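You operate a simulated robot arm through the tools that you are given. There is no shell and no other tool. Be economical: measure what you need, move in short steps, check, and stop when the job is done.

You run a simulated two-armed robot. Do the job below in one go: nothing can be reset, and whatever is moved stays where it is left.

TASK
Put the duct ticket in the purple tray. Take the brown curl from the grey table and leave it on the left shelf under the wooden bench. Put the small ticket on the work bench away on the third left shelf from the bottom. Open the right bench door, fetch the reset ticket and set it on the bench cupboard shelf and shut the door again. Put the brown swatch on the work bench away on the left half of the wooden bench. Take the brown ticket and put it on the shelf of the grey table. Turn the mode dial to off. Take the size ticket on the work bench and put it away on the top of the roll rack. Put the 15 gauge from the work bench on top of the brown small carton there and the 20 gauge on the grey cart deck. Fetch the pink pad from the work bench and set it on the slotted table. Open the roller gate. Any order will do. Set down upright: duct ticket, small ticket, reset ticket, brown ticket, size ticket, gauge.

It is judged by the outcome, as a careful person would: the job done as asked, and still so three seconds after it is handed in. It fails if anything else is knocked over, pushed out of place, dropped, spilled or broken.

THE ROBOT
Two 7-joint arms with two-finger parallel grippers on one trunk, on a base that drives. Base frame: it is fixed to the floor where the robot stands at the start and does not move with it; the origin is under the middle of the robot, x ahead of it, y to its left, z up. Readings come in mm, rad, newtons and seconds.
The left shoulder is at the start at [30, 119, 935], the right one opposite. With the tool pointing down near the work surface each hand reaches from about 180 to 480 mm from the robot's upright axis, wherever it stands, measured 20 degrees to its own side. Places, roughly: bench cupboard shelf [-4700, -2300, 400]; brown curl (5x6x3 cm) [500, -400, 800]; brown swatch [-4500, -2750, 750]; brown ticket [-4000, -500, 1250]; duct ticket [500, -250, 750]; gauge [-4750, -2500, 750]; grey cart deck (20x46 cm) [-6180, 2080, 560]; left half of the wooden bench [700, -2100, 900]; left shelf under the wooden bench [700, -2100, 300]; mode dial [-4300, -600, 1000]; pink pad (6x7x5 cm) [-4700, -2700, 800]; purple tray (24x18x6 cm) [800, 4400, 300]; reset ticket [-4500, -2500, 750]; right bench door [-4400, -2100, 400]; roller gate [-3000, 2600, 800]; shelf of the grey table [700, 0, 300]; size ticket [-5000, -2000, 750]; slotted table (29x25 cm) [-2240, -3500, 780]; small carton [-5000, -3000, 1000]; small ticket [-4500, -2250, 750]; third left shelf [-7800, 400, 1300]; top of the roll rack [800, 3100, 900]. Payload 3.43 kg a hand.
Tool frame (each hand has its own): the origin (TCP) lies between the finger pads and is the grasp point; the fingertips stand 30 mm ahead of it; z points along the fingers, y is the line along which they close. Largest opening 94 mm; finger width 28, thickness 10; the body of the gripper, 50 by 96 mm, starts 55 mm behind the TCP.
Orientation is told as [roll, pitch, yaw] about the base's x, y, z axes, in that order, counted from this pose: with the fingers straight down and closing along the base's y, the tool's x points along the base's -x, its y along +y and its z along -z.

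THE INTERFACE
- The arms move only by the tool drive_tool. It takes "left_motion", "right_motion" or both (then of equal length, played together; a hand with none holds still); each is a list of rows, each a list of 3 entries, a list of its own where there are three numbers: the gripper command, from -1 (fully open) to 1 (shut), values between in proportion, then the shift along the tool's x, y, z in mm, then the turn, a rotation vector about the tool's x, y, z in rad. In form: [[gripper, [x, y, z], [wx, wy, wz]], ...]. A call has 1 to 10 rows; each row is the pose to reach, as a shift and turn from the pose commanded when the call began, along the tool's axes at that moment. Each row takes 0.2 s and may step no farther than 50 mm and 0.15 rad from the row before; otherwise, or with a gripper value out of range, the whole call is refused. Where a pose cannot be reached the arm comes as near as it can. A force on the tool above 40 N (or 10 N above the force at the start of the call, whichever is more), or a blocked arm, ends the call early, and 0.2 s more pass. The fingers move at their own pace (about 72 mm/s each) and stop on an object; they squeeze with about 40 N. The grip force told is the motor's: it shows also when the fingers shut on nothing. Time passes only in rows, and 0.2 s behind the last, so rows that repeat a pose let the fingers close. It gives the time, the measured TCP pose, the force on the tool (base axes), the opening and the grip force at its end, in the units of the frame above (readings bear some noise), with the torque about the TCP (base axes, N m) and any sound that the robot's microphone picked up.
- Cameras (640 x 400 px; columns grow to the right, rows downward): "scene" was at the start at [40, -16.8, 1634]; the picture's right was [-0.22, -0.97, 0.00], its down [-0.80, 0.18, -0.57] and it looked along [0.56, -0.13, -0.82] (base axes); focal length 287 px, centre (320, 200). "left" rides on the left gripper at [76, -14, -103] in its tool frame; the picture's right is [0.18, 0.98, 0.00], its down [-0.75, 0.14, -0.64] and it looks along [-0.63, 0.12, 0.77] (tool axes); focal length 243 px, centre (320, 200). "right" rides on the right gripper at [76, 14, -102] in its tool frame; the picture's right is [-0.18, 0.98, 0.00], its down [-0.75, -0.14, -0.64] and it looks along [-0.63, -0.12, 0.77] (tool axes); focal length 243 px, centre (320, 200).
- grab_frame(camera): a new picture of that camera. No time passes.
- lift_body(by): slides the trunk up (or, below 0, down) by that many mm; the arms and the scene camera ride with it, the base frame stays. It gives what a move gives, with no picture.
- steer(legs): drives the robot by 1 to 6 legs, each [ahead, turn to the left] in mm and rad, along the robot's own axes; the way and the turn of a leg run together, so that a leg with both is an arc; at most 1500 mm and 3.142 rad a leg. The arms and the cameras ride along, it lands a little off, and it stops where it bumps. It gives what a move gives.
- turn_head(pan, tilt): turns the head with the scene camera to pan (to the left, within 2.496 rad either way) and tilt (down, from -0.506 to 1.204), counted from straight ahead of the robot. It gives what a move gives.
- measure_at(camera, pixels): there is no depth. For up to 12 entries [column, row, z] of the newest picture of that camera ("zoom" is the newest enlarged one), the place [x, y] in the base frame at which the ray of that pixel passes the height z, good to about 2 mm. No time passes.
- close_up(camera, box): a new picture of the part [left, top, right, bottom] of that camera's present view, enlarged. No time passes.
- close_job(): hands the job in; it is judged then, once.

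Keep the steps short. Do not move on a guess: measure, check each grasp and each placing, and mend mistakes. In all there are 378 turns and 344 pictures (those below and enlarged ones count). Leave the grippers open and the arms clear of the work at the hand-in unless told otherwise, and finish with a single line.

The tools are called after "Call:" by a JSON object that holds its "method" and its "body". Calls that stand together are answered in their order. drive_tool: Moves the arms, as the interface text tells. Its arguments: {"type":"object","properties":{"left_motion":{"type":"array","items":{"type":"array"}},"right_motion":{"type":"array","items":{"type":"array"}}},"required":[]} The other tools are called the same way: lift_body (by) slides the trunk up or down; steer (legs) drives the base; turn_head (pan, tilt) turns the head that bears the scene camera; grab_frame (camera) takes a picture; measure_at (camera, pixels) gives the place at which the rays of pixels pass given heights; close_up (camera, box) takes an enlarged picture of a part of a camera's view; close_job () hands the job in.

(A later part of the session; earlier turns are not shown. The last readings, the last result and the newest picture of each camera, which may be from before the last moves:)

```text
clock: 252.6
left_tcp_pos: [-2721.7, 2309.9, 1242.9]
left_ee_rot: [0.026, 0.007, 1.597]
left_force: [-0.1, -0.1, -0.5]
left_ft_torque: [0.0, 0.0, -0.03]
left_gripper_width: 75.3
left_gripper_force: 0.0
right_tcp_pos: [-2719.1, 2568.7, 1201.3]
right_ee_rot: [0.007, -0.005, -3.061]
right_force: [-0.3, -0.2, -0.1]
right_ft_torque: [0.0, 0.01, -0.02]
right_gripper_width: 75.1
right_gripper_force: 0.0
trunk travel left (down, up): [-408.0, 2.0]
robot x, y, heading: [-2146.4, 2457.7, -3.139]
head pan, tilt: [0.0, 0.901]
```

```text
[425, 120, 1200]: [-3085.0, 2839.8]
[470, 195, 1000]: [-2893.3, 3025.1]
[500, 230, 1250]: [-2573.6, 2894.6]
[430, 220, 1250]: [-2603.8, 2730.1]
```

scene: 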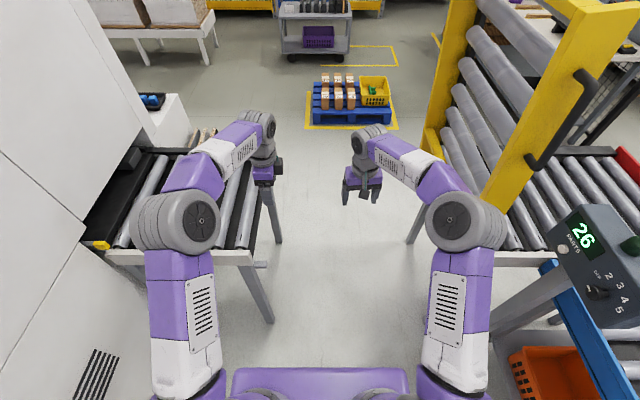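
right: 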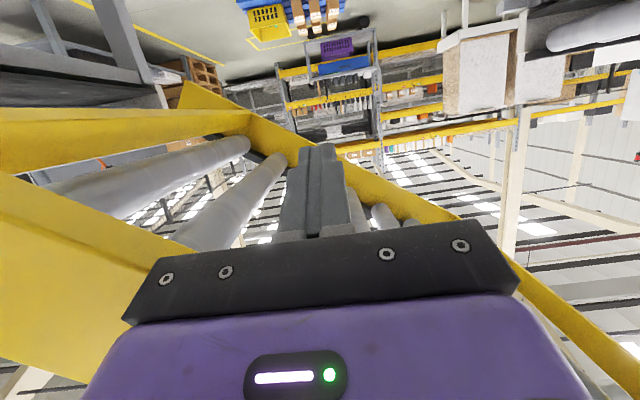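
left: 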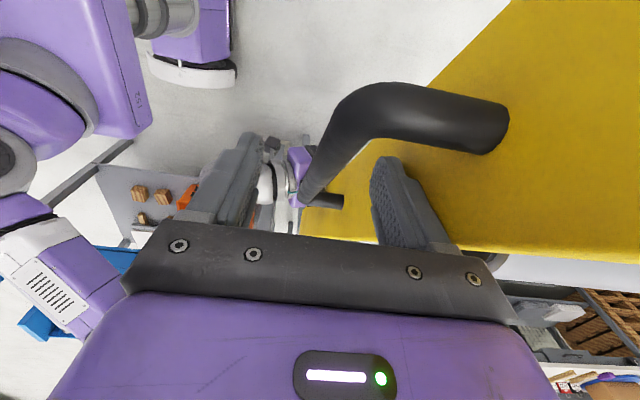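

Aligned with ~45 mm each side. Drive through 1450 mm.

Call:
{"method": "steer", "body": {"legs": [[700, 0], [750, 0]]}}

Call:
{"method": "turn_head", "body": {"pan": 0.9, "tilt": 0.35}}

Call:
{"method": "grab_frame", "body": {"camera": "scene"}}

```text
clock: 258.1
left_tcp_pos: [-3654.4, 2284.0, 1238.7]
left_ee_rot: [0.02, 0.008, 1.628]
left_force: [-0.4, -0.5, -1.2]
left_ft_torque: [0.02, -0.07, -0.01]
left_gripper_width: 75.1
left_gripper_force: 0.1
right_tcp_pos: [-3658.4, 2540.7, 1198.2]
right_ee_rot: [0.01, -0.001, -3.029]
right_force: [-1.2, -0.9, -0.6]
right_ft_torque: [0.0, -0.1, -0.04]
right_gripper_width: 75.1
right_gripper_force: 0.0
trunk travel left (down, up): [-408.0, 2.0]
robot x, y, heading: [-3082.5, 2448.9, -3.107]
head pan, tilt: [0.0, 0.901]
stopped in leg 2: the robot was blocked; the commanded pose is now the measured one
```

```text
clock: 259.3
left_tcp_pos: [-3647.2, 2281.8, 1242.9]
left_ee_rot: [0.025, 0.009, 1.628]
left_force: [0.2, 0.4, -1.4]
left_ft_torque: [0.05, 0.0, -0.01]
left_gripper_width: 75.4
left_gripper_force: 0.1
right_tcp_pos: [-3652.7, 2541.6, 1200.9]
right_ee_rot: [0.011, -0.005, -3.031]
right_force: [1.1, -0.1, 0.1]
right_ft_torque: [0.01, 0.03, -0.01]
right_gripper_width: 75.3
right_gripper_force: 0.1
trunk travel left (down, up): [-408.0, 2.0]
robot x, y, heading: [-3078.4, 2451.0, -3.102]
head pan, tilt: [0.901, 0.351]
```

```text
221 pictures are left
```

scene: 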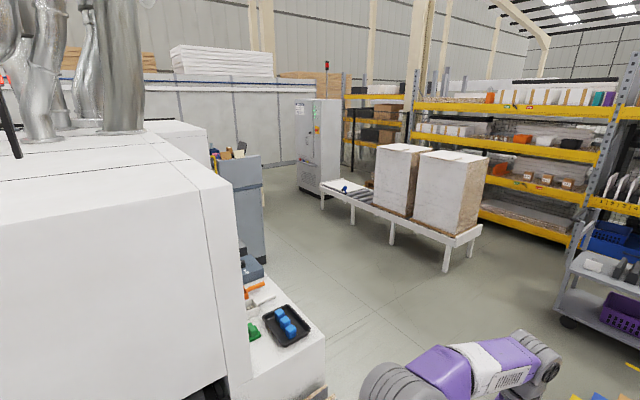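

Blocked with a slight left twist; look down to the left.

Call:
{"method": "turn_head", "body": {"pan": 0.7, "tilt": 1.1}}

Call:
{"method": "grab_frame", "body": {"camera": "scene"}}

Call:
{"method": "turn_head", "body": {"pan": -0.7, "tilt": 1.0}}

Call:
{"method": "grab_frame", "body": {"camera": "scene"}}

```text
clock: 260.4
left_tcp_pos: [-3648.4, 2283.7, 1242.5]
left_ee_rot: [0.023, 0.009, 1.628]
left_force: [0.4, -0.1, -0.1]
left_ft_torque: [0.02, -0.03, 0.03]
left_gripper_width: 75.1
left_gripper_force: 0.0
right_tcp_pos: [-3652.2, 2541.3, 1201.5]
right_ee_rot: [0.008, -0.006, -3.03]
right_force: [0.4, -1.2, 0.3]
right_ft_torque: [0.02, -0.02, -0.01]
right_gripper_width: 75.1
right_gripper_force: 0.0
trunk travel left (down, up): [-408.0, 2.0]
robot x, y, heading: [-3077.2, 2449.6, -3.106]
head pan, tilt: [0.7, 1.1]
```

```text
220 pictures are left
```

scene: 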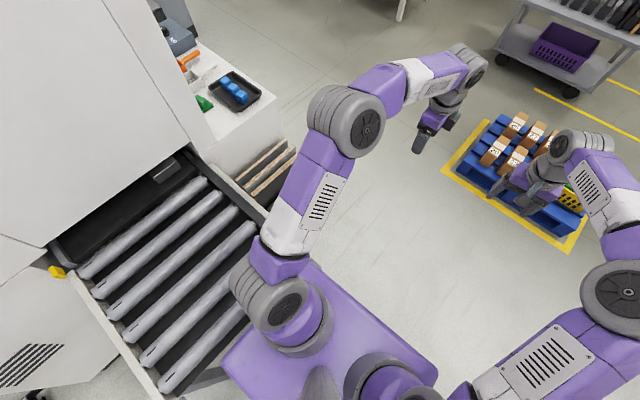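

```text
clock: 261.9
left_tcp_pos: [-3647.6, 2284.2, 1242.8]
left_ee_rot: [0.025, 0.009, 1.628]
left_force: [0.2, 0.0, 0.3]
left_ft_torque: [0.0, 0.0, -0.02]
left_gripper_width: 75.3
left_gripper_force: 0.1
right_tcp_pos: [-3653.1, 2540.6, 1201.9]
right_ee_rot: [0.009, -0.005, -3.029]
right_force: [0.1, -0.8, -0.6]
right_ft_torque: [0.0, 0.0, 0.02]
right_gripper_width: 75.1
right_gripper_force: 0.2
trunk travel left (down, up): [-408.0, 2.0]
robot x, y, heading: [-3073.1, 2448.1, -3.105]
head pan, tilt: [-0.7, 1.0]
```

```text
219 pictures are left
```

scene: 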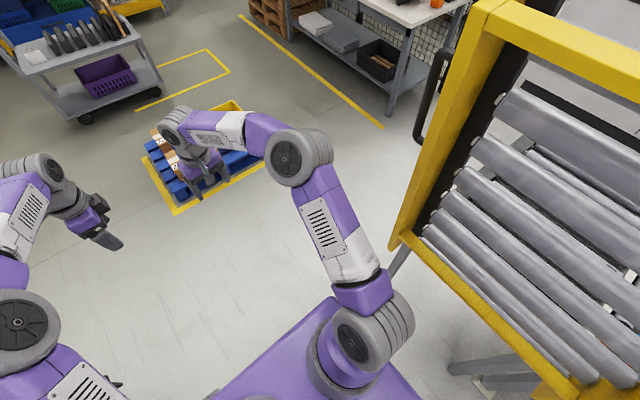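

The base's left side is touching a conveyor leg; right side has ample room. Back out 900, shift right 45 mm and re-enter.

Call:
{"method": "steer", "body": {"legs": [[-920, 0], [0, -0.035], [150, -0.3], [150, 0.3]]}}

Call:
{"method": "turn_head", "body": {"pan": 0.0, "tilt": 0.9}}

Call:
{"method": "grab_frame", "body": {"camera": "scene"}}

```text
clock: 269.1
left_tcp_pos: [-3028.2, 2382.8, 1244.1]
left_ee_rot: [0.025, 0.008, 1.59]
left_force: [1.3, -0.7, -0.8]
left_ft_torque: [0.01, 0.03, -0.03]
left_gripper_width: 75.1
left_gripper_force: 0.1
right_tcp_pos: [-3022.9, 2641.4, 1202.0]
right_ee_rot: [0.011, -0.005, -3.066]
right_force: [0.1, -0.4, 1.0]
right_ft_torque: [0.01, 0.01, -0.04]
right_gripper_width: 75.0
right_gripper_force: 0.0
trunk travel left (down, up): [-408.0, 2.0]
robot x, y, heading: [-2454.0, 2529.9, 3.142]
head pan, tilt: [-0.7, 1.0]
```

```text
clock: 270.1
left_tcp_pos: [-3029.2, 2383.5, 1242.3]
left_ee_rot: [0.026, 0.007, 1.59]
left_force: [0.5, 0.8, 0.5]
left_ft_torque: [0.0, 0.02, 0.02]
left_gripper_width: 75.4
left_gripper_force: 0.0
right_tcp_pos: [-3023.8, 2640.8, 1202.2]
right_ee_rot: [0.007, -0.006, -3.066]
right_force: [-0.7, 0.1, 0.3]
right_ft_torque: [0.0, 0.02, 0.0]
right_gripper_width: 75.0
right_gripper_force: 0.0
trunk travel left (down, up): [-408.0, 2.0]
robot x, y, heading: [-2450.7, 2526.0, 3.143]
head pan, tilt: [0.0, 0.901]
```

```text
218 pictures are left
```

scene: 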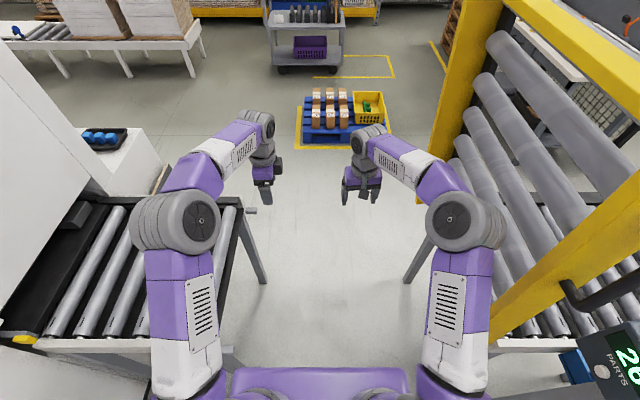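

Call:
{"method": "measure_at", "body": {"camera": "scene", "pixels": [[418, 203, 800], [418, 203, 900], [484, 330, 800], [484, 330, 900], [418, 190, 1000], [505, 225, 1250], [420, 250, 0], [265, 285, 0], [254, 210, 850]]}}

```text
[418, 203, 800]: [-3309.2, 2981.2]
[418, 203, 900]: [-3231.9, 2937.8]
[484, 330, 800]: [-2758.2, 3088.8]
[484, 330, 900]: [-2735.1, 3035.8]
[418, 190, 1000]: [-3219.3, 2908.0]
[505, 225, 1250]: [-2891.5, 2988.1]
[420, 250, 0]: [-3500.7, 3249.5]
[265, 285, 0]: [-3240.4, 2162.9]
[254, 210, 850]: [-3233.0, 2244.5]
```

Target y≈2492. Back 300 and shift left ~35 mm, then go through.

Call:
{"method": "steer", "body": {"legs": [[-320, 0], [150, 0.24], [150, -0.24], [350, 0]]}}

Call:
{"method": "grab_frame", "body": {"camera": "scene"}}

```text
clock: 276.1
left_tcp_pos: [-3353.5, 2343.3, 1243.2]
left_ee_rot: [0.028, 0.008, 1.598]
left_force: [0.1, 0.3, -0.9]
left_ft_torque: [-0.04, 0.01, -0.01]
left_gripper_width: 75.1
left_gripper_force: 0.1
right_tcp_pos: [-3349.3, 2599.8, 1202.1]
right_ee_rot: [0.01, -0.006, -3.06]
right_force: [0.5, 0.3, 0.5]
right_ft_torque: [-0.01, -0.01, 0.0]
right_gripper_width: 75.3
right_gripper_force: 0.1
trunk travel left (down, up): [-408.0, 2.0]
robot x, y, heading: [-2783.4, 2489.1, -3.133]
head pan, tilt: [0.0, 0.901]
```

```text
217 pictures are left
```

scene: 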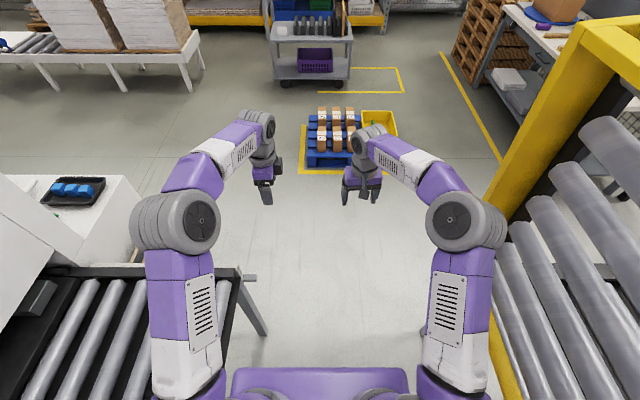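

Clear on both sides. Continue 700 mm.

Call:
{"method": "steer", "body": {"legs": [[760, -0.01]]}}

Call:
{"method": "turn_head", "body": {"pan": 1.3, "tilt": 0.4}}

Call:
{"method": "grab_frame", "body": {"camera": "scene"}}

```text
clock: 280.3
left_tcp_pos: [-4113.2, 2343.1, 1242.5]
left_ee_rot: [0.027, 0.009, 1.592]
left_force: [-0.9, 0.7, 0.3]
left_ft_torque: [0.03, 0.0, 0.01]
left_gripper_width: 75.2
left_gripper_force: 0.1
right_tcp_pos: [-4108.1, 2600.0, 1201.8]
right_ee_rot: [0.008, -0.005, -3.068]
right_force: [0.0, -0.4, -0.6]
right_ft_torque: [0.02, 0.01, 0.02]
right_gripper_width: 74.9
right_gripper_force: 0.0
trunk travel left (down, up): [-408.0, 2.0]
robot x, y, heading: [-3538.9, 2486.5, -3.14]
head pan, tilt: [0.0, 0.901]
```

```text
clock: 281.7
left_tcp_pos: [-4112.9, 2341.2, 1242.7]
left_ee_rot: [0.027, 0.009, 1.592]
left_force: [-0.3, 1.2, 0.2]
left_ft_torque: [0.0, 0.01, -0.05]
left_gripper_width: 75.2
left_gripper_force: 0.0
right_tcp_pos: [-4107.5, 2601.0, 1201.8]
right_ee_rot: [0.008, -0.006, -3.067]
right_force: [0.4, 0.0, 0.1]
right_ft_torque: [-0.01, -0.01, -0.03]
right_gripper_width: 75.2
right_gripper_force: 0.0
trunk travel left (down, up): [-408.0, 2.0]
robot x, y, heading: [-3537.7, 2487.5, -3.141]
head pan, tilt: [1.3, 0.4]
```

```text
216 pictures are left
```

scene: 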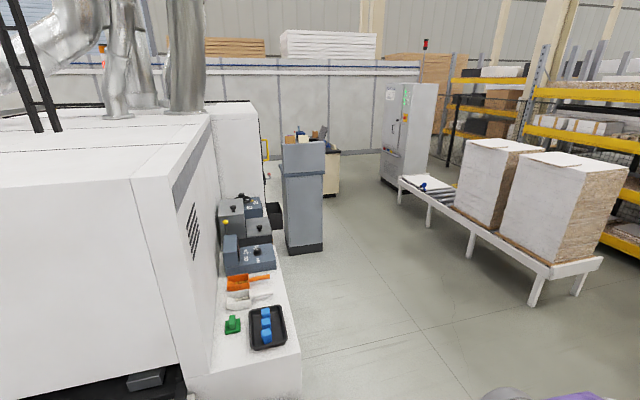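

Call:
{"method": "measure_at", "body": {"camera": "scene", "pixels": [[290, 252, 0], [325, 247, 0], [533, 306, 0], [402, 200, 0], [380, 181, 0], [406, 188, 0], [340, 193, 0], [303, 380, 0], [300, 340, 300]]}}

Call:
{"method": "close_up", "body": {"camera": "scene", "box": [200, 90, 460, 260]}}

```text
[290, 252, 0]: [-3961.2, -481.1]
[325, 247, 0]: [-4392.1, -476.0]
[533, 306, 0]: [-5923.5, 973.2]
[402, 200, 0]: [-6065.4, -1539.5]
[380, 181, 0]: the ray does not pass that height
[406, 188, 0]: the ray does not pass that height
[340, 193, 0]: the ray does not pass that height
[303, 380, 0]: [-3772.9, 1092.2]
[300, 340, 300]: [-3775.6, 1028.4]
```

```text
2.35 times, centred on (330, 175) of scene
```

zoom: 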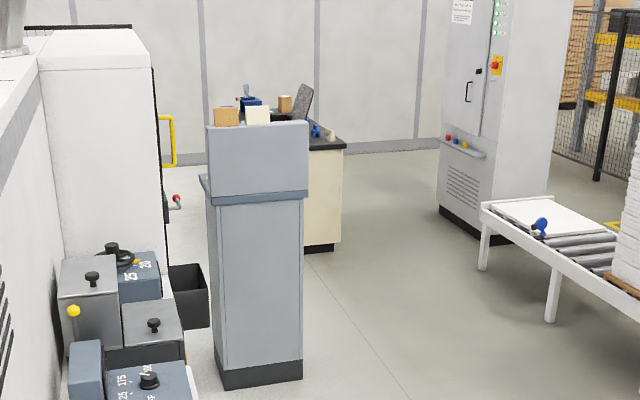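

Console at x −3960…−4390, y≈−480 is ahead to the south; its operator side faces −y. Drive to about (−4850, 0) via open floor.

Call:
{"method": "steer", "body": {"legs": [[0, 0.797], [1690, 0.0]]}}

Call:
{"method": "steer", "body": {"legs": [[0, 0.797], [1450, 0], [220, 0.774]]}}

Call:
{"method": "turn_head", "body": {"pan": 0.3, "tilt": 0.45}}

Call:
{"method": "grab_frame", "body": {"camera": "scene"}}

```text
refused: 1690 is not a number from -1500 to 1500
```

```text
clock: 293.2
left_tcp_pos: [-4490.0, 654.6, 1241.4]
left_ee_rot: [0.025, 0.007, -3.104]
left_force: [-0.1, 0.4, -0.1]
left_ft_torque: [0.04, -0.01, -0.01]
left_gripper_width: 75.3
left_gripper_force: 0.0
right_tcp_pos: [-4748.4, 657.0, 1201.2]
right_ee_rot: [0.009, -0.005, -1.479]
right_force: [-0.2, 0.1, -0.2]
right_ft_torque: [-0.01, 0.02, 0.01]
right_gripper_width: 75.7
right_gripper_force: 0.1
trunk travel left (down, up): [-408.0, 2.0]
robot x, y, heading: [-4643.3, 1231.1, -1.55]
head pan, tilt: [1.3, 0.4]
```

```text
clock: 294.5
left_tcp_pos: [-4490.3, 656.1, 1243.6]
left_ee_rot: [0.027, 0.009, -3.106]
left_force: [0.4, -0.1, 0.6]
left_ft_torque: [-0.01, 0.01, 0.03]
left_gripper_width: 75.1
left_gripper_force: 0.0
right_tcp_pos: [-4749.0, 656.2, 1201.0]
right_ee_rot: [0.01, -0.006, -1.481]
right_force: [-0.1, -0.4, 1.0]
right_ft_torque: [0.02, -0.02, 0.0]
right_gripper_width: 75.1
right_gripper_force: 0.0
trunk travel left (down, up): [-408.0, 2.0]
robot x, y, heading: [-4642.8, 1227.2, -1.55]
head pan, tilt: [0.3, 0.45]
```

```text
214 pictures are left
```

scene: 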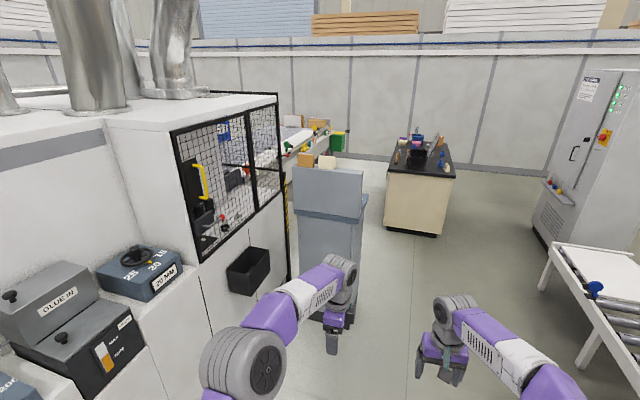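

Call:
{"method": "measure_at", "body": {"camera": "scene", "pixels": [[385, 230, 0], [438, 237, 0], [455, 225, 0], [391, 168, 750], [455, 177, 750], [437, 137, 750], [408, 138, 750], [362, 190, 1200], [295, 170, 1300], [303, 315, 0], [340, 330, 0]]}}

Call:
{"method": "close_up", "body": {"camera": "scene", "box": [270, 100, 480, 250]}}

```text
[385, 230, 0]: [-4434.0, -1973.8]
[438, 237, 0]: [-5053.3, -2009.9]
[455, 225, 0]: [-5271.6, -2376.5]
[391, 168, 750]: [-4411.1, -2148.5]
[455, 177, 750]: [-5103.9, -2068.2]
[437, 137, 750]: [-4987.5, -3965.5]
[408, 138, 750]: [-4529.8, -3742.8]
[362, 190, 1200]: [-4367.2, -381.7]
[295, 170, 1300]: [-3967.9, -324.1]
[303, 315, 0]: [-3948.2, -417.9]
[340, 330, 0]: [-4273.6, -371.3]
```

```text
2.67 times, centred on (375, 175) of scene
```

zoom: 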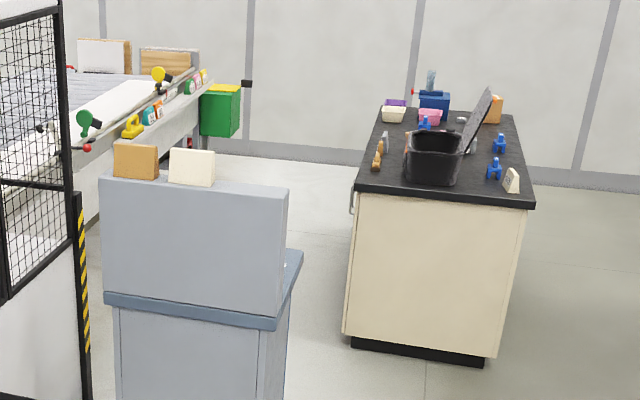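

Console (with brown and white cards on top) and the work-bench island are seen. Retract hands and drive round to the console's south side.

Call:
{"method": "drive_tool", "body": {"left_motion": [[-0.6, [0, -45, 0], [0, 0, 0]], [-0.6, [0, -90, 0], [0, 0, 0]], [-0.6, [0, -135, 0], [0, 0, 0]], [-0.6, [0, -180, 0], [0, 0, 0]], [-0.6, [0, -200, 0], [0, 0, 0]]], "right_motion": [[-0.6, [45, 0, 0], [0, 0, 0]], [-0.6, [90, 0, 0], [0, 0, 0]], [-0.6, [135, 0, 0], [0, 0, 0]], [-0.6, [180, 0, 0], [0, 0, 0]], [-0.6, [200, 0, 0], [0, 0, 0]]]}}

Call:
{"method": "steer", "body": {"legs": [[0, -0.08], [1200, 0], [1200, 0.06], [0, 1.57], [630, 0], [0, 1.571]]}}

Call:
{"method": "turn_head", "body": {"pan": 0.0, "tilt": 0.55}}

Call:
{"method": "grab_frame", "body": {"camera": "scene"}}

```text
clock: 295.7
left_tcp_pos: [-4497.7, 854.8, 1238.1]
left_ee_rot: [0.027, 0.008, -3.105]
left_force: [-0.6, 0.4, -0.7]
left_ft_torque: [0.02, 0.03, 0.02]
left_gripper_width: 75.3
left_gripper_force: 0.0
right_tcp_pos: [-4765.7, 855.1, 1199.3]
right_ee_rot: [0.01, -0.005, -1.479]
right_force: [1.0, -1.0, -0.3]
right_ft_torque: [-0.01, 0.0, -0.06]
right_gripper_width: 75.1
right_gripper_force: 0.1
trunk travel left (down, up): [-408.0, 2.0]
robot x, y, heading: [-4642.9, 1226.7, -1.553]
head pan, tilt: [0.3, 0.45]
```

```text
clock: 318.7
left_tcp_pos: [-4269.9, -818.5, 1238.0]
left_ee_rot: [0.024, 0.008, 0.014]
left_force: [-0.9, 0.1, -0.2]
left_ft_torque: [0.01, 0.02, 0.0]
left_gripper_width: 75.0
left_gripper_force: 0.0
right_tcp_pos: [-4003.2, -824.6, 1199.1]
right_ee_rot: [0.008, -0.006, 1.641]
right_force: [0.1, 0.3, -0.2]
right_ft_torque: [0.0, 0.01, -0.02]
right_gripper_width: 75.5
right_gripper_force: 0.0
trunk travel left (down, up): [-408.0, 2.0]
robot x, y, heading: [-4135.2, -1192.6, 1.571]
head pan, tilt: [0.3, 0.45]
```

```text
clock: 319.5
left_tcp_pos: [-4270.0, -817.8, 1239.1]
left_ee_rot: [0.025, 0.009, 0.015]
left_force: [-0.3, 0.3, 0.6]
left_ft_torque: [0.03, 0.0, -0.02]
left_gripper_width: 75.4
left_gripper_force: 0.1
right_tcp_pos: [-4003.6, -823.9, 1198.5]
right_ee_rot: [0.008, -0.003, 1.643]
right_force: [-0.7, 0.0, 0.2]
right_ft_torque: [-0.02, -0.02, 0.0]
right_gripper_width: 75.2
right_gripper_force: 0.2
trunk travel left (down, up): [-408.0, 2.0]
robot x, y, heading: [-4131.1, -1195.9, 1.565]
head pan, tilt: [0.0, 0.55]
```

```text
212 pictures are left
```

scene: 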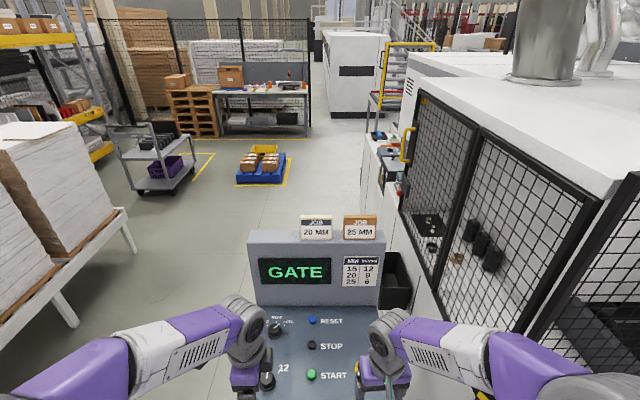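

Call:
{"method": "close_up", "body": {"camera": "scene", "box": [230, 205, 410, 400]}}

Call:
{"method": "grab_frame", "body": {"camera": "left"}}

Call:
{"method": "grab_frame", "body": {"camera": "right"}}

```text
2.05 times, centred on (320, 302) of scene
```

zoom: 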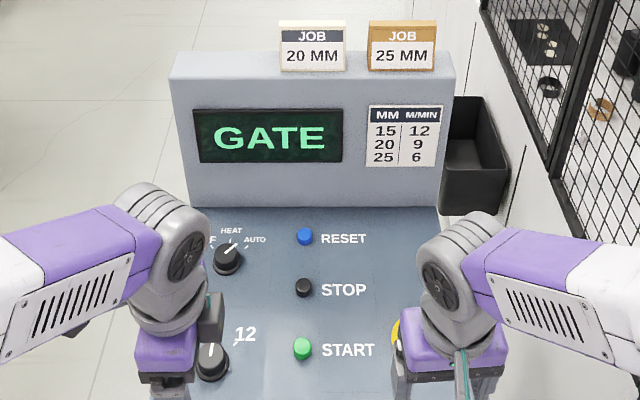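

```text
210 pictures are left
```

left: 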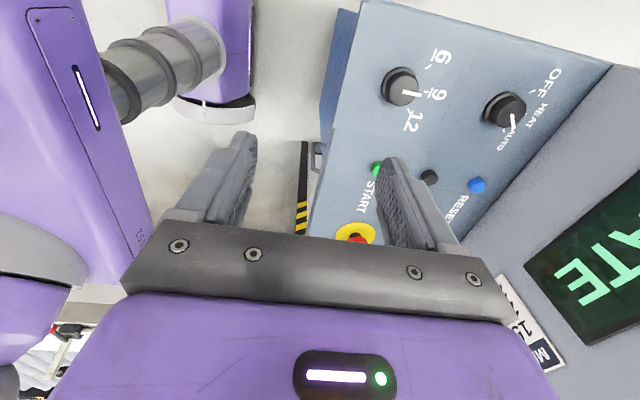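

```text
209 pictures are left
```

right: 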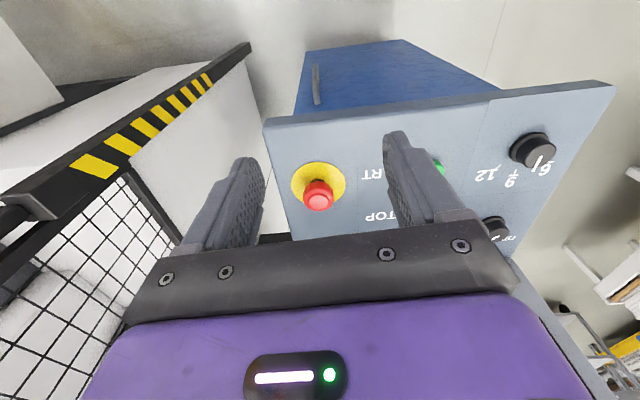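

Call:
{"method": "close_up", "body": {"camera": "left", "box": [360, 30, 600, 180]}}

Call:
{"method": "measure_at", "body": {"camera": "left", "pixels": [[503, 112, 900], [503, 112, 950], [503, 112, 1000], [400, 88, 900], [400, 88, 950], [400, 88, 1000], [365, 0, 950], [608, 65, 1000]]}}

Call:
{"method": "measure_at", "body": {"camera": "scene", "pixels": [[274, 330, 900], [274, 330, 950], [274, 330, 1000], [268, 380, 900], [268, 380, 950], [268, 380, 1000]]}}

```text
2.67 times, centred on (480, 105) of left
```

zoom: 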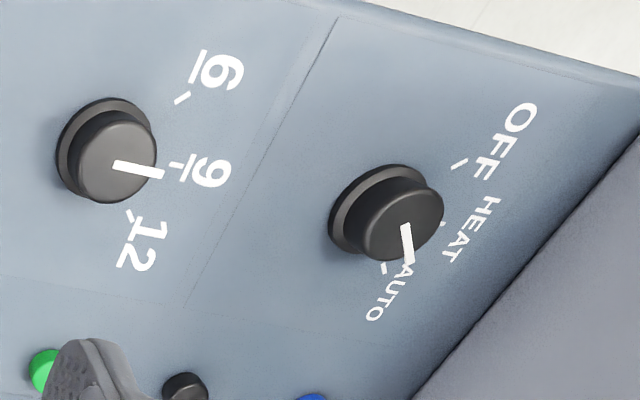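

```text
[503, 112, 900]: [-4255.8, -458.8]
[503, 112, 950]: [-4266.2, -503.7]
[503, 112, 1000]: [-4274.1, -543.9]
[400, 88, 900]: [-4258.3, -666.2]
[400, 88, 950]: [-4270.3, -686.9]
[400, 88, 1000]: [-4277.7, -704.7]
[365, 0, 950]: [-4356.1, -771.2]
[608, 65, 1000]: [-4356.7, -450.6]
```

```text
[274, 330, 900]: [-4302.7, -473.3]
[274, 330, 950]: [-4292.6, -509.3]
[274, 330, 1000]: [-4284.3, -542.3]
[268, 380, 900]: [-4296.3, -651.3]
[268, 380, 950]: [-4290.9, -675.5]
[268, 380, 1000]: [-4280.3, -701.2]
```

Call:
{"method": "measure_at", "body": {"camera": "left", "pixels": [[531.7, 91.9, 1000], [525.3, 114.7, 1000], [504, 130.5, 1000], [500.6, 108.7, 1000], [511.8, 113.2, 1020], [511.8, 108, 1020], [513.7, 124, 1020], [497, 115, 1020], [524, 108, 1020]]}}

```text
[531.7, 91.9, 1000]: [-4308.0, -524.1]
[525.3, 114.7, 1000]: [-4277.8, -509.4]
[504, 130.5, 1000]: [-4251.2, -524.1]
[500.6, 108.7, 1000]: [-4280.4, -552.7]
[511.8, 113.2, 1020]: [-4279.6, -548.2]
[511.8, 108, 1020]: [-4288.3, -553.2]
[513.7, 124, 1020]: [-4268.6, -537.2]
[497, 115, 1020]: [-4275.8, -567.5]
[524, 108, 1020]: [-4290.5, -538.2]
```

Mode dial centre ≈ (−4280, −552), top z≈1020, now at AUTO (45° right); OFF is 45° left. Drive 120 closer and bring the left gripper above it.

Call:
{"method": "steer", "body": {"legs": [[120, 0.006]]}}

Call:
{"method": "drive_tool", "body": {"left_motion": [[-0.3, [3, 30, 25], [0, 0, 0]], [-0.3, [6, 60, 50], [0, 0, 0]], [-0.3, [8, 90, 75], [0, 0, 0]], [-0.3, [8, 120, 100], [0, 0, 0]], [-0.3, [8, 147, 125], [0, 0, 0]], [-0.3, [8, 147, 150], [0, 0, 0]], [-0.3, [8, 147, 150], [0, 0, 0]]]}}

Call:
{"method": "grab_frame", "body": {"camera": "left"}}

Call:
{"method": "grab_frame", "body": {"camera": "scene"}}

```text
clock: 320.8
left_tcp_pos: [-4272.5, -700.4, 1237.9]
left_ee_rot: [0.027, 0.009, 0.023]
left_force: [-0.6, 0.1, 0.5]
left_ft_torque: [0.0, 0.02, 0.01]
left_gripper_width: 75.1
left_gripper_force: 0.1
right_tcp_pos: [-4004.9, -704.1, 1199.2]
right_ee_rot: [0.009, -0.006, 1.65]
right_force: [0.6, 0.0, 0.0]
right_ft_torque: [-0.02, -0.02, -0.01]
right_gripper_width: 75.1
right_gripper_force: 0.1
trunk travel left (down, up): [-408.0, 2.0]
robot x, y, heading: [-4135.0, -1071.8, 1.574]
head pan, tilt: [0.0, 0.55]
```

```text
clock: 322.4
left_tcp_pos: [-4286.1, -549.0, 1091.7]
left_ee_rot: [0.025, 0.01, 0.024]
left_force: [0.1, 0.3, -0.7]
left_ft_torque: [0.0, 0.0, 0.0]
left_gripper_width: 61.0
left_gripper_force: 0.0
right_tcp_pos: [-4005.5, -703.0, 1199.4]
right_ee_rot: [0.009, -0.005, 1.647]
right_force: [0.0, 0.5, -0.3]
right_ft_torque: [0.01, 0.01, 0.02]
right_gripper_width: 75.2
right_gripper_force: 0.0
trunk travel left (down, up): [-408.0, 2.0]
robot x, y, heading: [-4134.4, -1076.3, 1.574]
head pan, tilt: [0.0, 0.55]
```

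```text
207 pictures are left
```

left: 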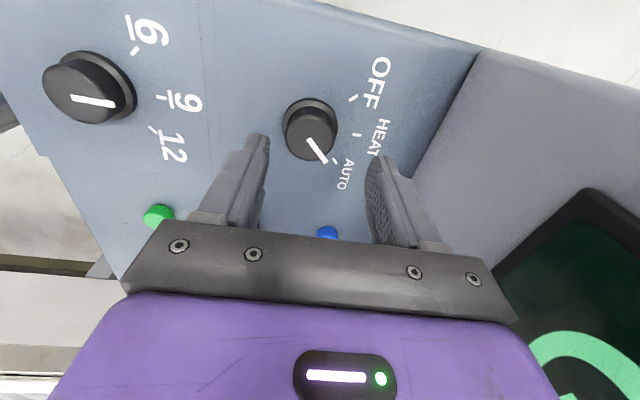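

```text
206 pictures are left
```

scene: 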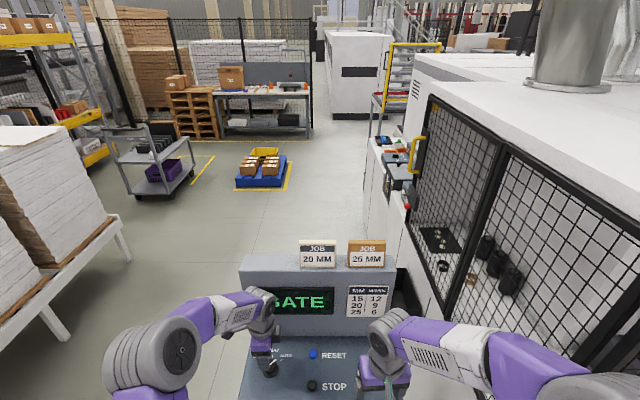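

Call:
{"method": "measure_at", "body": {"camera": "left", "pixels": [[313, 136, 1020], [313, 136, 1030], [310, 120, 1000], [288, 136, 1020], [338, 136, 1020], [352, 98, 1000], [335, 162, 1000], [358, 133, 1000]]}}

```text
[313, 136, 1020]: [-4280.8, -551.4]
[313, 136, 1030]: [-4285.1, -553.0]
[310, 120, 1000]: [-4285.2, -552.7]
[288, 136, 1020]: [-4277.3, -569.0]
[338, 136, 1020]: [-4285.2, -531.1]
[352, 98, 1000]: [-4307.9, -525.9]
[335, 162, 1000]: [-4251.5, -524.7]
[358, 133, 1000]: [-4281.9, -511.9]
```

Dial centre ≈ (−4282, −551.5). Go down 54 mm around it and close.

Call:
{"method": "drive_tool", "body": {"left_motion": [[-0.3, [-4, -2, 20], [0, 0, 0]], [-0.3, [-4, -2, 40], [0, 0, 0]], [-0.3, [-4, -2, 52], [0, 0, 0]], [0.2, [-4, -2, 52], [0, 0, 0]], [0.6, [-4, -2, 52], [0, 0, 0]], [0.6, [-4, -2, 52], [0, 0, 0]]]}}

Call:
{"method": "grab_frame", "body": {"camera": "left"}}

```text
clock: 323.8
left_tcp_pos: [-4284.6, -554.1, 1040.6]
left_ee_rot: [0.021, 0.01, 0.022]
left_force: [2.7, -15.6, -4.1]
left_ft_torque: [-0.62, 0.02, -0.05]
left_gripper_width: 36.9
left_gripper_force: 44.7
right_tcp_pos: [-4006.2, -704.5, 1200.8]
right_ee_rot: [0.009, -0.007, 1.648]
right_force: [0.1, 0.6, 0.3]
right_ft_torque: [-0.04, 0.01, 0.01]
right_gripper_width: 75.2
right_gripper_force: 0.0
trunk travel left (down, up): [-408.0, 2.0]
robot x, y, heading: [-4137.1, -1073.2, 1.572]
head pan, tilt: [0.0, 0.55]
```

```text
205 pictures are left
```

left: 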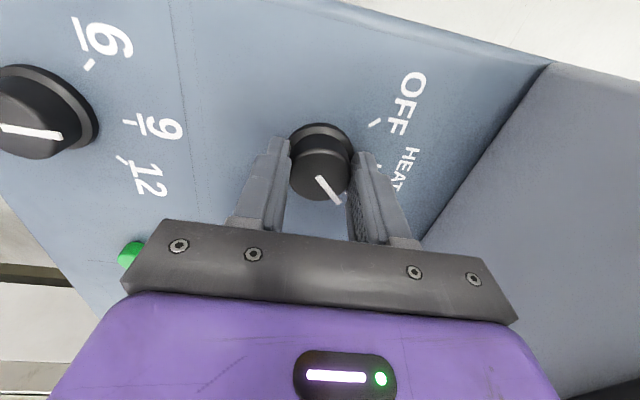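

Knob held (36.9 mm). Rotate to the left ~86° (from AUTO to OFF).

Call:
{"method": "drive_tool", "body": {"left_motion": [[0.6, [0, 0, 0], [0, 0, -0.15]], [0.6, [0, 0, 0], [0, 0, -0.3]], [0.6, [0, 0, 0], [0, 0, -0.45]], [0.6, [0, 0, 0], [0, 0, -0.6]], [0.6, [0, 0, 0], [0, 0, -0.75]], [0.6, [0, 0, 0], [0, 0, -0.9]], [0.6, [0, 0, 0], [0, 0, -1.05]], [0.6, [0, 0, 0], [0, 0, -1.2]], [0.6, [0, 0, 0], [0, 0, -1.35]], [0.6, [0, 0, 0], [0, 0, -1.5]]]}}

Call:
{"method": "grab_frame", "body": {"camera": "left"}}

Call:
{"method": "grab_frame", "body": {"camera": "scene"}}

```text
clock: 325.9
left_tcp_pos: [-4281.2, -557.0, 1040.8]
left_ee_rot: [0.011, -0.013, 1.524]
left_force: [10.5, -25.9, -9.0]
left_ft_torque: [-1.62, 0.05, 0.0]
left_gripper_width: 37.2
left_gripper_force: 45.2
right_tcp_pos: [-4004.4, -706.3, 1200.2]
right_ee_rot: [0.011, -0.007, 1.648]
right_force: [0.5, -0.3, -0.5]
right_ft_torque: [-0.01, 0.0, 0.0]
right_gripper_width: 75.4
right_gripper_force: 0.2
trunk travel left (down, up): [-408.0, 2.0]
robot x, y, heading: [-4131.9, -1078.3, 1.57]
head pan, tilt: [0.0, 0.55]
```

```text
204 pictures are left
```

left: 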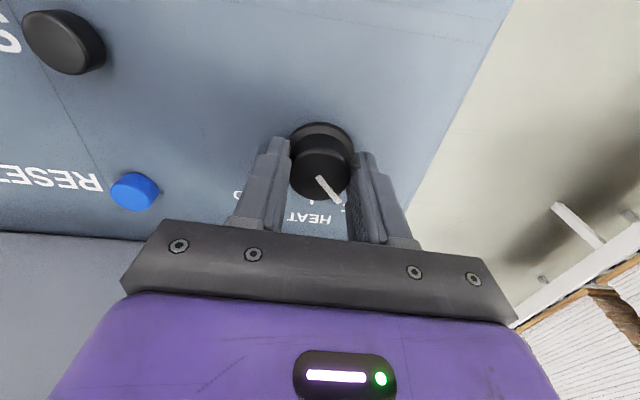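

```text
203 pictures are left
```

scene: 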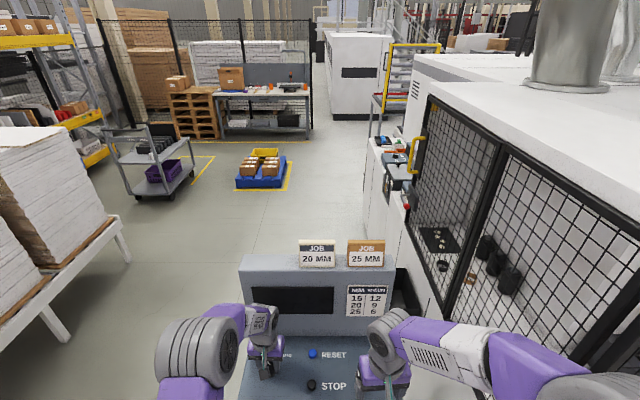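

Display went dark – the machine is off. Finish the last 0.07 rad, release and rise.

Call:
{"method": "drive_tool", "body": {"left_motion": [[0.6, [0, 0, 0], [0, 0, -0.07]], [0.6, [0, 0, 0], [0, 0, -0.07]], [0.0, [0, 0, 0], [0, 0, -0.07]], [-0.3, [0, 0, 0], [0, 0, -0.07]], [-0.3, [0, 0, 0], [0, 0, -0.07]], [-0.3, [0, 0, -40], [0, 0, -0.07]], [-0.3, [0, 0, -85], [0, 0, -0.07]], [-0.3, [0, 0, -130], [0, 0, -0.07]]]}}

Call:
{"method": "grab_frame", "body": {"camera": "left"}}

```text
clock: 327.8
left_tcp_pos: [-4281.0, -552.1, 1170.4]
left_ee_rot: [0.01, -0.026, 1.591]
left_force: [0.3, -0.7, -0.2]
left_ft_torque: [0.01, -0.01, -0.01]
left_gripper_width: 61.0
left_gripper_force: 0.0
right_tcp_pos: [-4005.9, -704.0, 1199.6]
right_ee_rot: [0.009, -0.004, 1.646]
right_force: [-0.4, -0.1, 0.2]
right_ft_torque: [-0.01, -0.02, 0.0]
right_gripper_width: 75.5
right_gripper_force: 0.0
trunk travel left (down, up): [-408.0, 2.0]
robot x, y, heading: [-4133.3, -1072.6, 1.578]
head pan, tilt: [0.0, 0.55]
```

```text
202 pictures are left
```

left: 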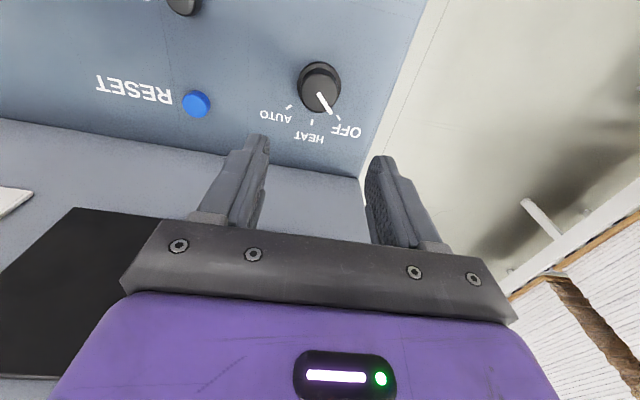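

Dial is at OFF. Back off, retract the left hand, turn to face the work bench (south) and look.

Call:
{"method": "drive_tool", "body": {"left_motion": [[-0.3, [45, 0, 0], [0, 0, 0]], [-0.3, [90, 0, 0], [0, 0, 0]], [-0.3, [135, 0, 0], [0, 0, 0]], [-0.3, [160, 0, 0], [0, 0, 0]]]}}

Call:
{"method": "steer", "body": {"legs": [[-150, 0], [0, 3.14]]}}

Call:
{"method": "turn_head", "body": {"pan": 0.0, "tilt": 0.6}}

Call:
{"method": "grab_frame", "body": {"camera": "scene"}}

```text
clock: 328.8
left_tcp_pos: [-4277.2, -713.4, 1166.7]
left_ee_rot: [0.01, -0.026, 1.592]
left_force: [0.3, -0.6, -0.4]
left_ft_torque: [-0.02, -0.01, -0.02]
left_gripper_width: 61.1
left_gripper_force: 0.0
right_tcp_pos: [-4004.2, -703.2, 1199.8]
right_ee_rot: [0.009, -0.003, 1.648]
right_force: [-0.1, -0.2, 0.8]
right_ft_torque: [0.02, 0.0, 0.0]
right_gripper_width: 75.4
right_gripper_force: 0.1
trunk travel left (down, up): [-408.0, 2.0]
robot x, y, heading: [-4129.0, -1075.9, 1.573]
head pan, tilt: [0.0, 0.55]
```

```text
clock: 337.3
left_tcp_pos: [-4013.6, -1598.5, 1165.7]
left_ee_rot: [0.007, -0.027, -1.622]
left_force: [1.2, 1.1, -0.4]
left_ft_torque: [-0.01, 0.0, -0.02]
left_gripper_width: 60.7
left_gripper_force: 0.0
right_tcp_pos: [-4286.6, -1589.4, 1199.4]
right_ee_rot: [0.009, -0.004, -1.567]
right_force: [0.6, -0.1, 0.1]
right_ft_torque: [0.01, 0.01, -0.02]
right_gripper_width: 75.3
right_gripper_force: 0.1
trunk travel left (down, up): [-408.0, 2.0]
robot x, y, heading: [-4129.9, -1225.0, -1.642]
head pan, tilt: [0.0, 0.55]
```

```text
clock: 337.9
left_tcp_pos: [-4015.1, -1599.3, 1167.3]
left_ee_rot: [0.009, -0.027, -1.622]
left_force: [-0.6, -0.3, 0.8]
left_ft_torque: [0.02, -0.01, 0.03]
left_gripper_width: 61.0
left_gripper_force: 0.2
right_tcp_pos: [-4285.7, -1590.3, 1200.0]
right_ee_rot: [0.009, -0.007, -1.565]
right_force: [0.5, 1.3, 0.0]
right_ft_torque: [-0.04, 0.02, 0.0]
right_gripper_width: 75.4
right_gripper_force: 0.1
trunk travel left (down, up): [-408.0, 2.0]
robot x, y, heading: [-4133.5, -1225.2, -1.641]
head pan, tilt: [0.0, 0.6]
```

```text
201 pictures are left
```

scene: 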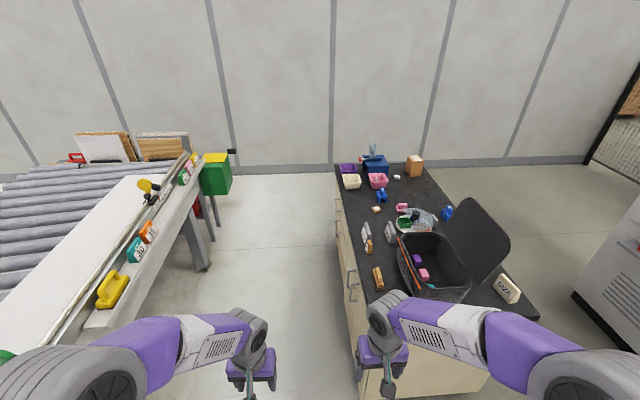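

Call:
{"method": "close_up", "body": {"camera": "scene", "box": [320, 140, 540, 310]}}

Call:
{"method": "measure_at", "body": {"camera": "scene", "pixels": [[365, 310, 800], [335, 168, 800], [427, 172, 800], [539, 318, 800], [368, 280, 800], [350, 285, 700], [210, 270, 0], [85, 330, 800], [205, 180, 800], [508, 290, 800], [380, 280, 800], [414, 166, 800]]}}

```text
2.35 times, centred on (430, 225) of scene
```

zoom: 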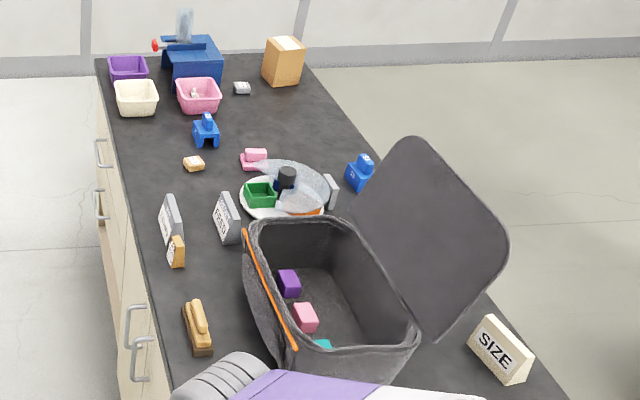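

```text
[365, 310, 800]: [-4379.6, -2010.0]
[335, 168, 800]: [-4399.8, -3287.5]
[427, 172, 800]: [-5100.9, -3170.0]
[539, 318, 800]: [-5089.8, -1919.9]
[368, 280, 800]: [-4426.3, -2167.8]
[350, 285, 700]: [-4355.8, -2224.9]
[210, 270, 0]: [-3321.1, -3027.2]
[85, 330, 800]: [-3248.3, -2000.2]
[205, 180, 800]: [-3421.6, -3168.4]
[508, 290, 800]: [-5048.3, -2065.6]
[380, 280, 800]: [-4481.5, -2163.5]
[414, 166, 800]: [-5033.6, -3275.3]
```

Bench top spans x −4380…−5095, y −1950…−3290; cupboard doors on the east side. Drive into the aisle east of it and face it.

Call:
{"method": "steer", "body": {"legs": [[0, 0.623], [558, 0], [0, -0.553], [560, 0], [0, -1.571]]}}

Call:
{"method": "turn_head", "body": {"pan": 0.0, "tilt": 0.75}}

Call:
{"method": "grab_frame", "body": {"camera": "scene"}}

```text
clock: 351.1
left_tcp_pos: [-4212.3, -2398.0, 1166.1]
left_ee_rot: [0.006, -0.026, 3.129]
left_force: [0.1, -1.2, 0.1]
left_ft_torque: [0.0, 0.02, 0.03]
left_gripper_width: 61.1
left_gripper_force: 0.0
right_tcp_pos: [-4212.6, -2124.8, 1199.9]
right_ee_rot: [0.008, -0.004, -3.1]
right_force: [0.3, -0.3, 0.8]
right_ft_torque: [-0.03, -0.02, -0.03]
right_gripper_width: 75.1
right_gripper_force: 0.1
trunk travel left (down, up): [-408.0, 2.0]
robot x, y, heading: [-3845.1, -2264.8, 3.107]
head pan, tilt: [0.0, 0.6]
```

```text
clock: 351.8
left_tcp_pos: [-4212.1, -2398.8, 1166.1]
left_ee_rot: [0.009, -0.026, 3.127]
left_force: [0.5, 0.0, 0.2]
left_ft_torque: [0.01, 0.0, 0.0]
left_gripper_width: 61.3
left_gripper_force: 0.1
right_tcp_pos: [-4212.4, -2125.8, 1199.5]
right_ee_rot: [0.009, -0.005, -3.099]
right_force: [-0.1, -0.3, 0.5]
right_ft_torque: [-0.01, 0.0, -0.01]
right_gripper_width: 75.1
right_gripper_force: 0.1
trunk travel left (down, up): [-408.0, 2.0]
robot x, y, heading: [-3845.4, -2265.7, 3.105]
head pan, tilt: [0.0, 0.75]
```

```text
199 pictures are left
```

scene: 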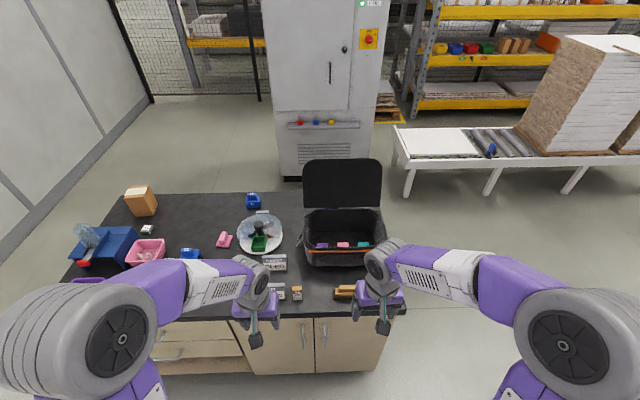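

Call:
{"method": "close_up", "body": {"camera": "scene", "box": [190, 190, 400, 390]}}

Call:
{"method": "grab_frame", "body": {"camera": "left"}}

Call:
{"method": "grab_frame", "body": {"camera": "right"}}

```text
2.00 times, centred on (295, 290) of scene
```

zoom: 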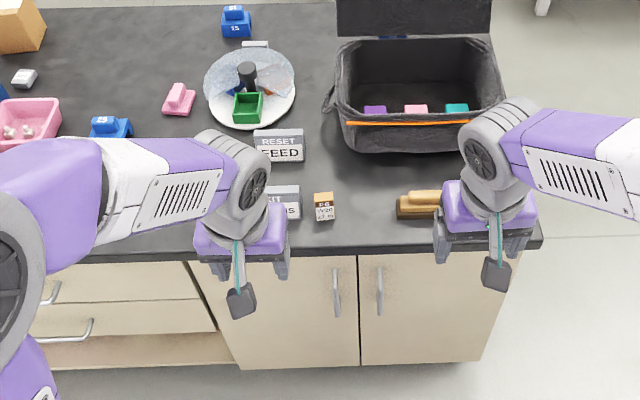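

```text
197 pictures are left
```

left: 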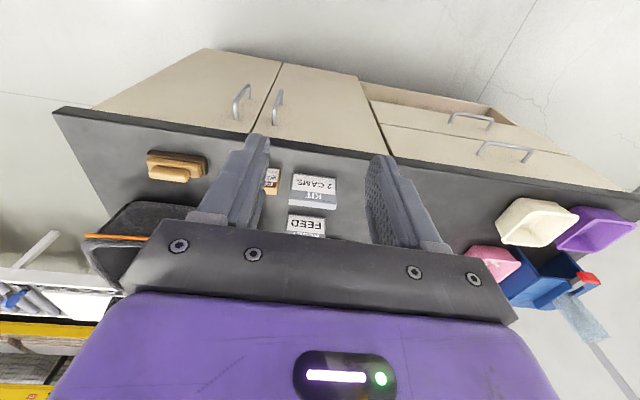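

```text
196 pictures are left
```

right: 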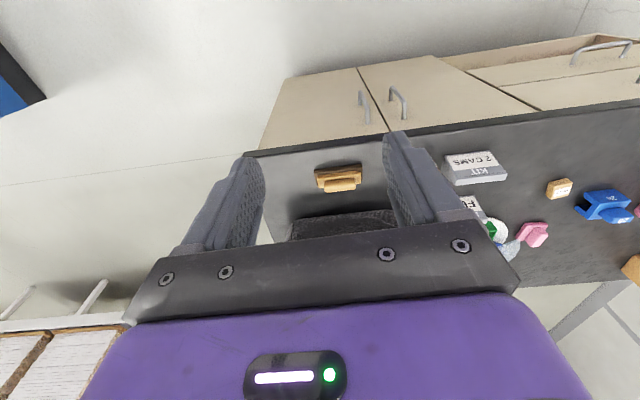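

Retract both hands and lower the trunk 200 for a clear look at the bench items.

Call:
{"method": "drive_tool", "body": {"left_motion": [[-0.3, [45, 10, 0], [0, 0, 0]], [-0.3, [90, 20, 0], [0, 0, 0]], [-0.3, [130, 40, 0], [0, 0, 0]], [-0.3, [130, 80, 0], [0, 0, 0]], [-0.3, [130, 120, 0], [0, 0, 0]]], "right_motion": [[-0.3, [45, -10, 0], [0, 0, 0]], [-0.3, [90, -20, 0], [0, 0, 0]], [-0.3, [130, -40, 0], [0, 0, 0]], [-0.3, [130, -80, 0], [0, 0, 0]], [-0.3, [130, -120, 0], [0, 0, 0]]]}}

Call:
{"method": "lift_body", "body": {"by": -200}}

Call:
{"method": "turn_head", "body": {"pan": 0.3, "tilt": 0.75}}

Call:
{"method": "grab_frame", "body": {"camera": "scene"}}

Call:
{"method": "close_up", "body": {"camera": "scene", "box": [280, 160, 500, 300]}}

Call:
{"method": "close_up", "body": {"camera": "scene", "box": [100, 140, 320, 280]}}

```text
clock: 353.0
left_tcp_pos: [-4098.4, -2529.6, 1170.7]
left_ee_rot: [0.006, -0.023, 3.128]
left_force: [0.3, -0.7, 0.3]
left_ft_torque: [-0.04, 0.02, -0.01]
left_gripper_width: 61.0
left_gripper_force: 0.0
left hand out of reach, approached as far as the arm can: row 3, 4, 5
right_tcp_pos: [-4087.4, -1998.6, 1198.6]
right_ee_rot: [0.009, -0.005, -3.1]
right_force: [0.4, 0.0, -0.6]
right_ft_torque: [0.01, -0.02, 0.02]
right_gripper_width: 61.1
right_gripper_force: 0.1
right hand out of reach, approached as far as the arm can: row 3
trunk travel left (down, up): [-408.0, 2.0]
robot x, y, heading: [-3844.3, -2269.3, 3.11]
head pan, tilt: [0.0, 0.75]
```

```text
clock: 355.2
left_tcp_pos: [-4100.1, -2528.7, 969.8]
left_ee_rot: [0.007, -0.022, 3.127]
left_force: [0.4, -0.3, 0.2]
left_ft_torque: [-0.01, 0.0, 0.0]
left_gripper_width: 61.1
left_gripper_force: 0.0
right_tcp_pos: [-4088.7, -1999.3, 997.6]
right_ee_rot: [0.008, -0.005, -3.099]
right_force: [0.5, 0.3, 0.1]
right_ft_torque: [0.02, -0.02, 0.01]
right_gripper_width: 61.0
right_gripper_force: 0.1
trunk travel left (down, up): [-208.0, 202.0]
robot x, y, heading: [-3847.4, -2266.7, 3.108]
head pan, tilt: [0.0, 0.75]
```

```text
clock: 356.0
left_tcp_pos: [-4098.3, -2528.1, 970.9]
left_ee_rot: [0.007, -0.023, 3.127]
left_force: [0.5, 0.7, -0.1]
left_ft_torque: [0.01, 0.01, -0.03]
left_gripper_width: 61.3
left_gripper_force: 0.0
right_tcp_pos: [-4088.0, -1999.4, 997.8]
right_ee_rot: [0.008, -0.005, -3.099]
right_force: [-0.1, 0.1, 0.1]
right_ft_torque: [0.05, -0.02, 0.0]
right_gripper_width: 60.9
right_gripper_force: 0.1
trunk travel left (down, up): [-208.0, 202.0]
robot x, y, heading: [-3843.0, -2261.7, 3.108]
head pan, tilt: [0.3, 0.75]
```

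```text
195 pictures are left
```

scene: 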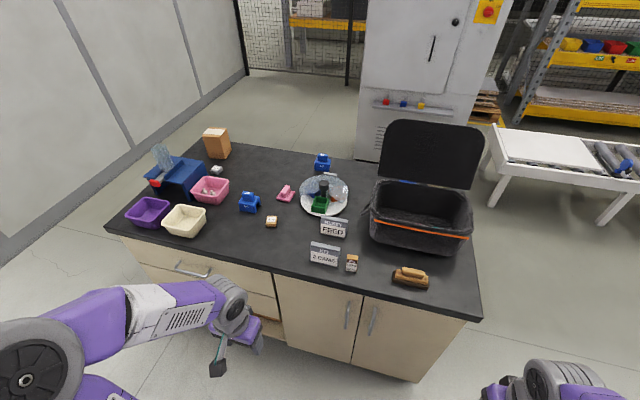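

```text
2.86 times, centred on (390, 230) of scene
```

zoom: 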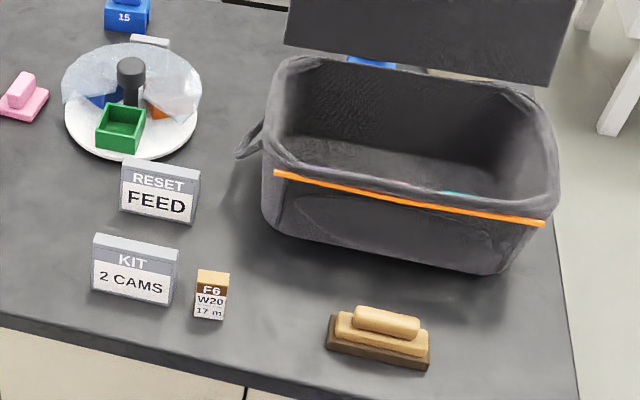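

```text
2.86 times, centred on (210, 210) of scene
```

zoom: 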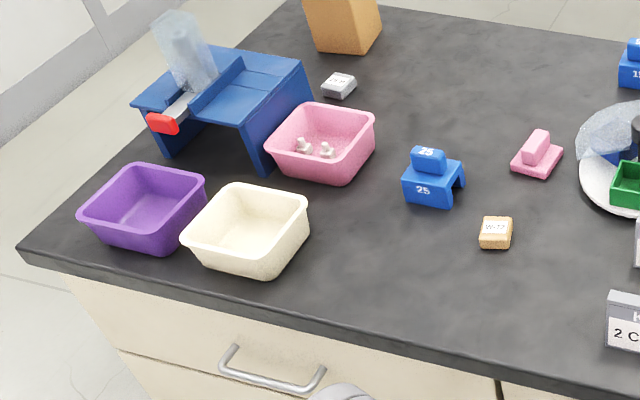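

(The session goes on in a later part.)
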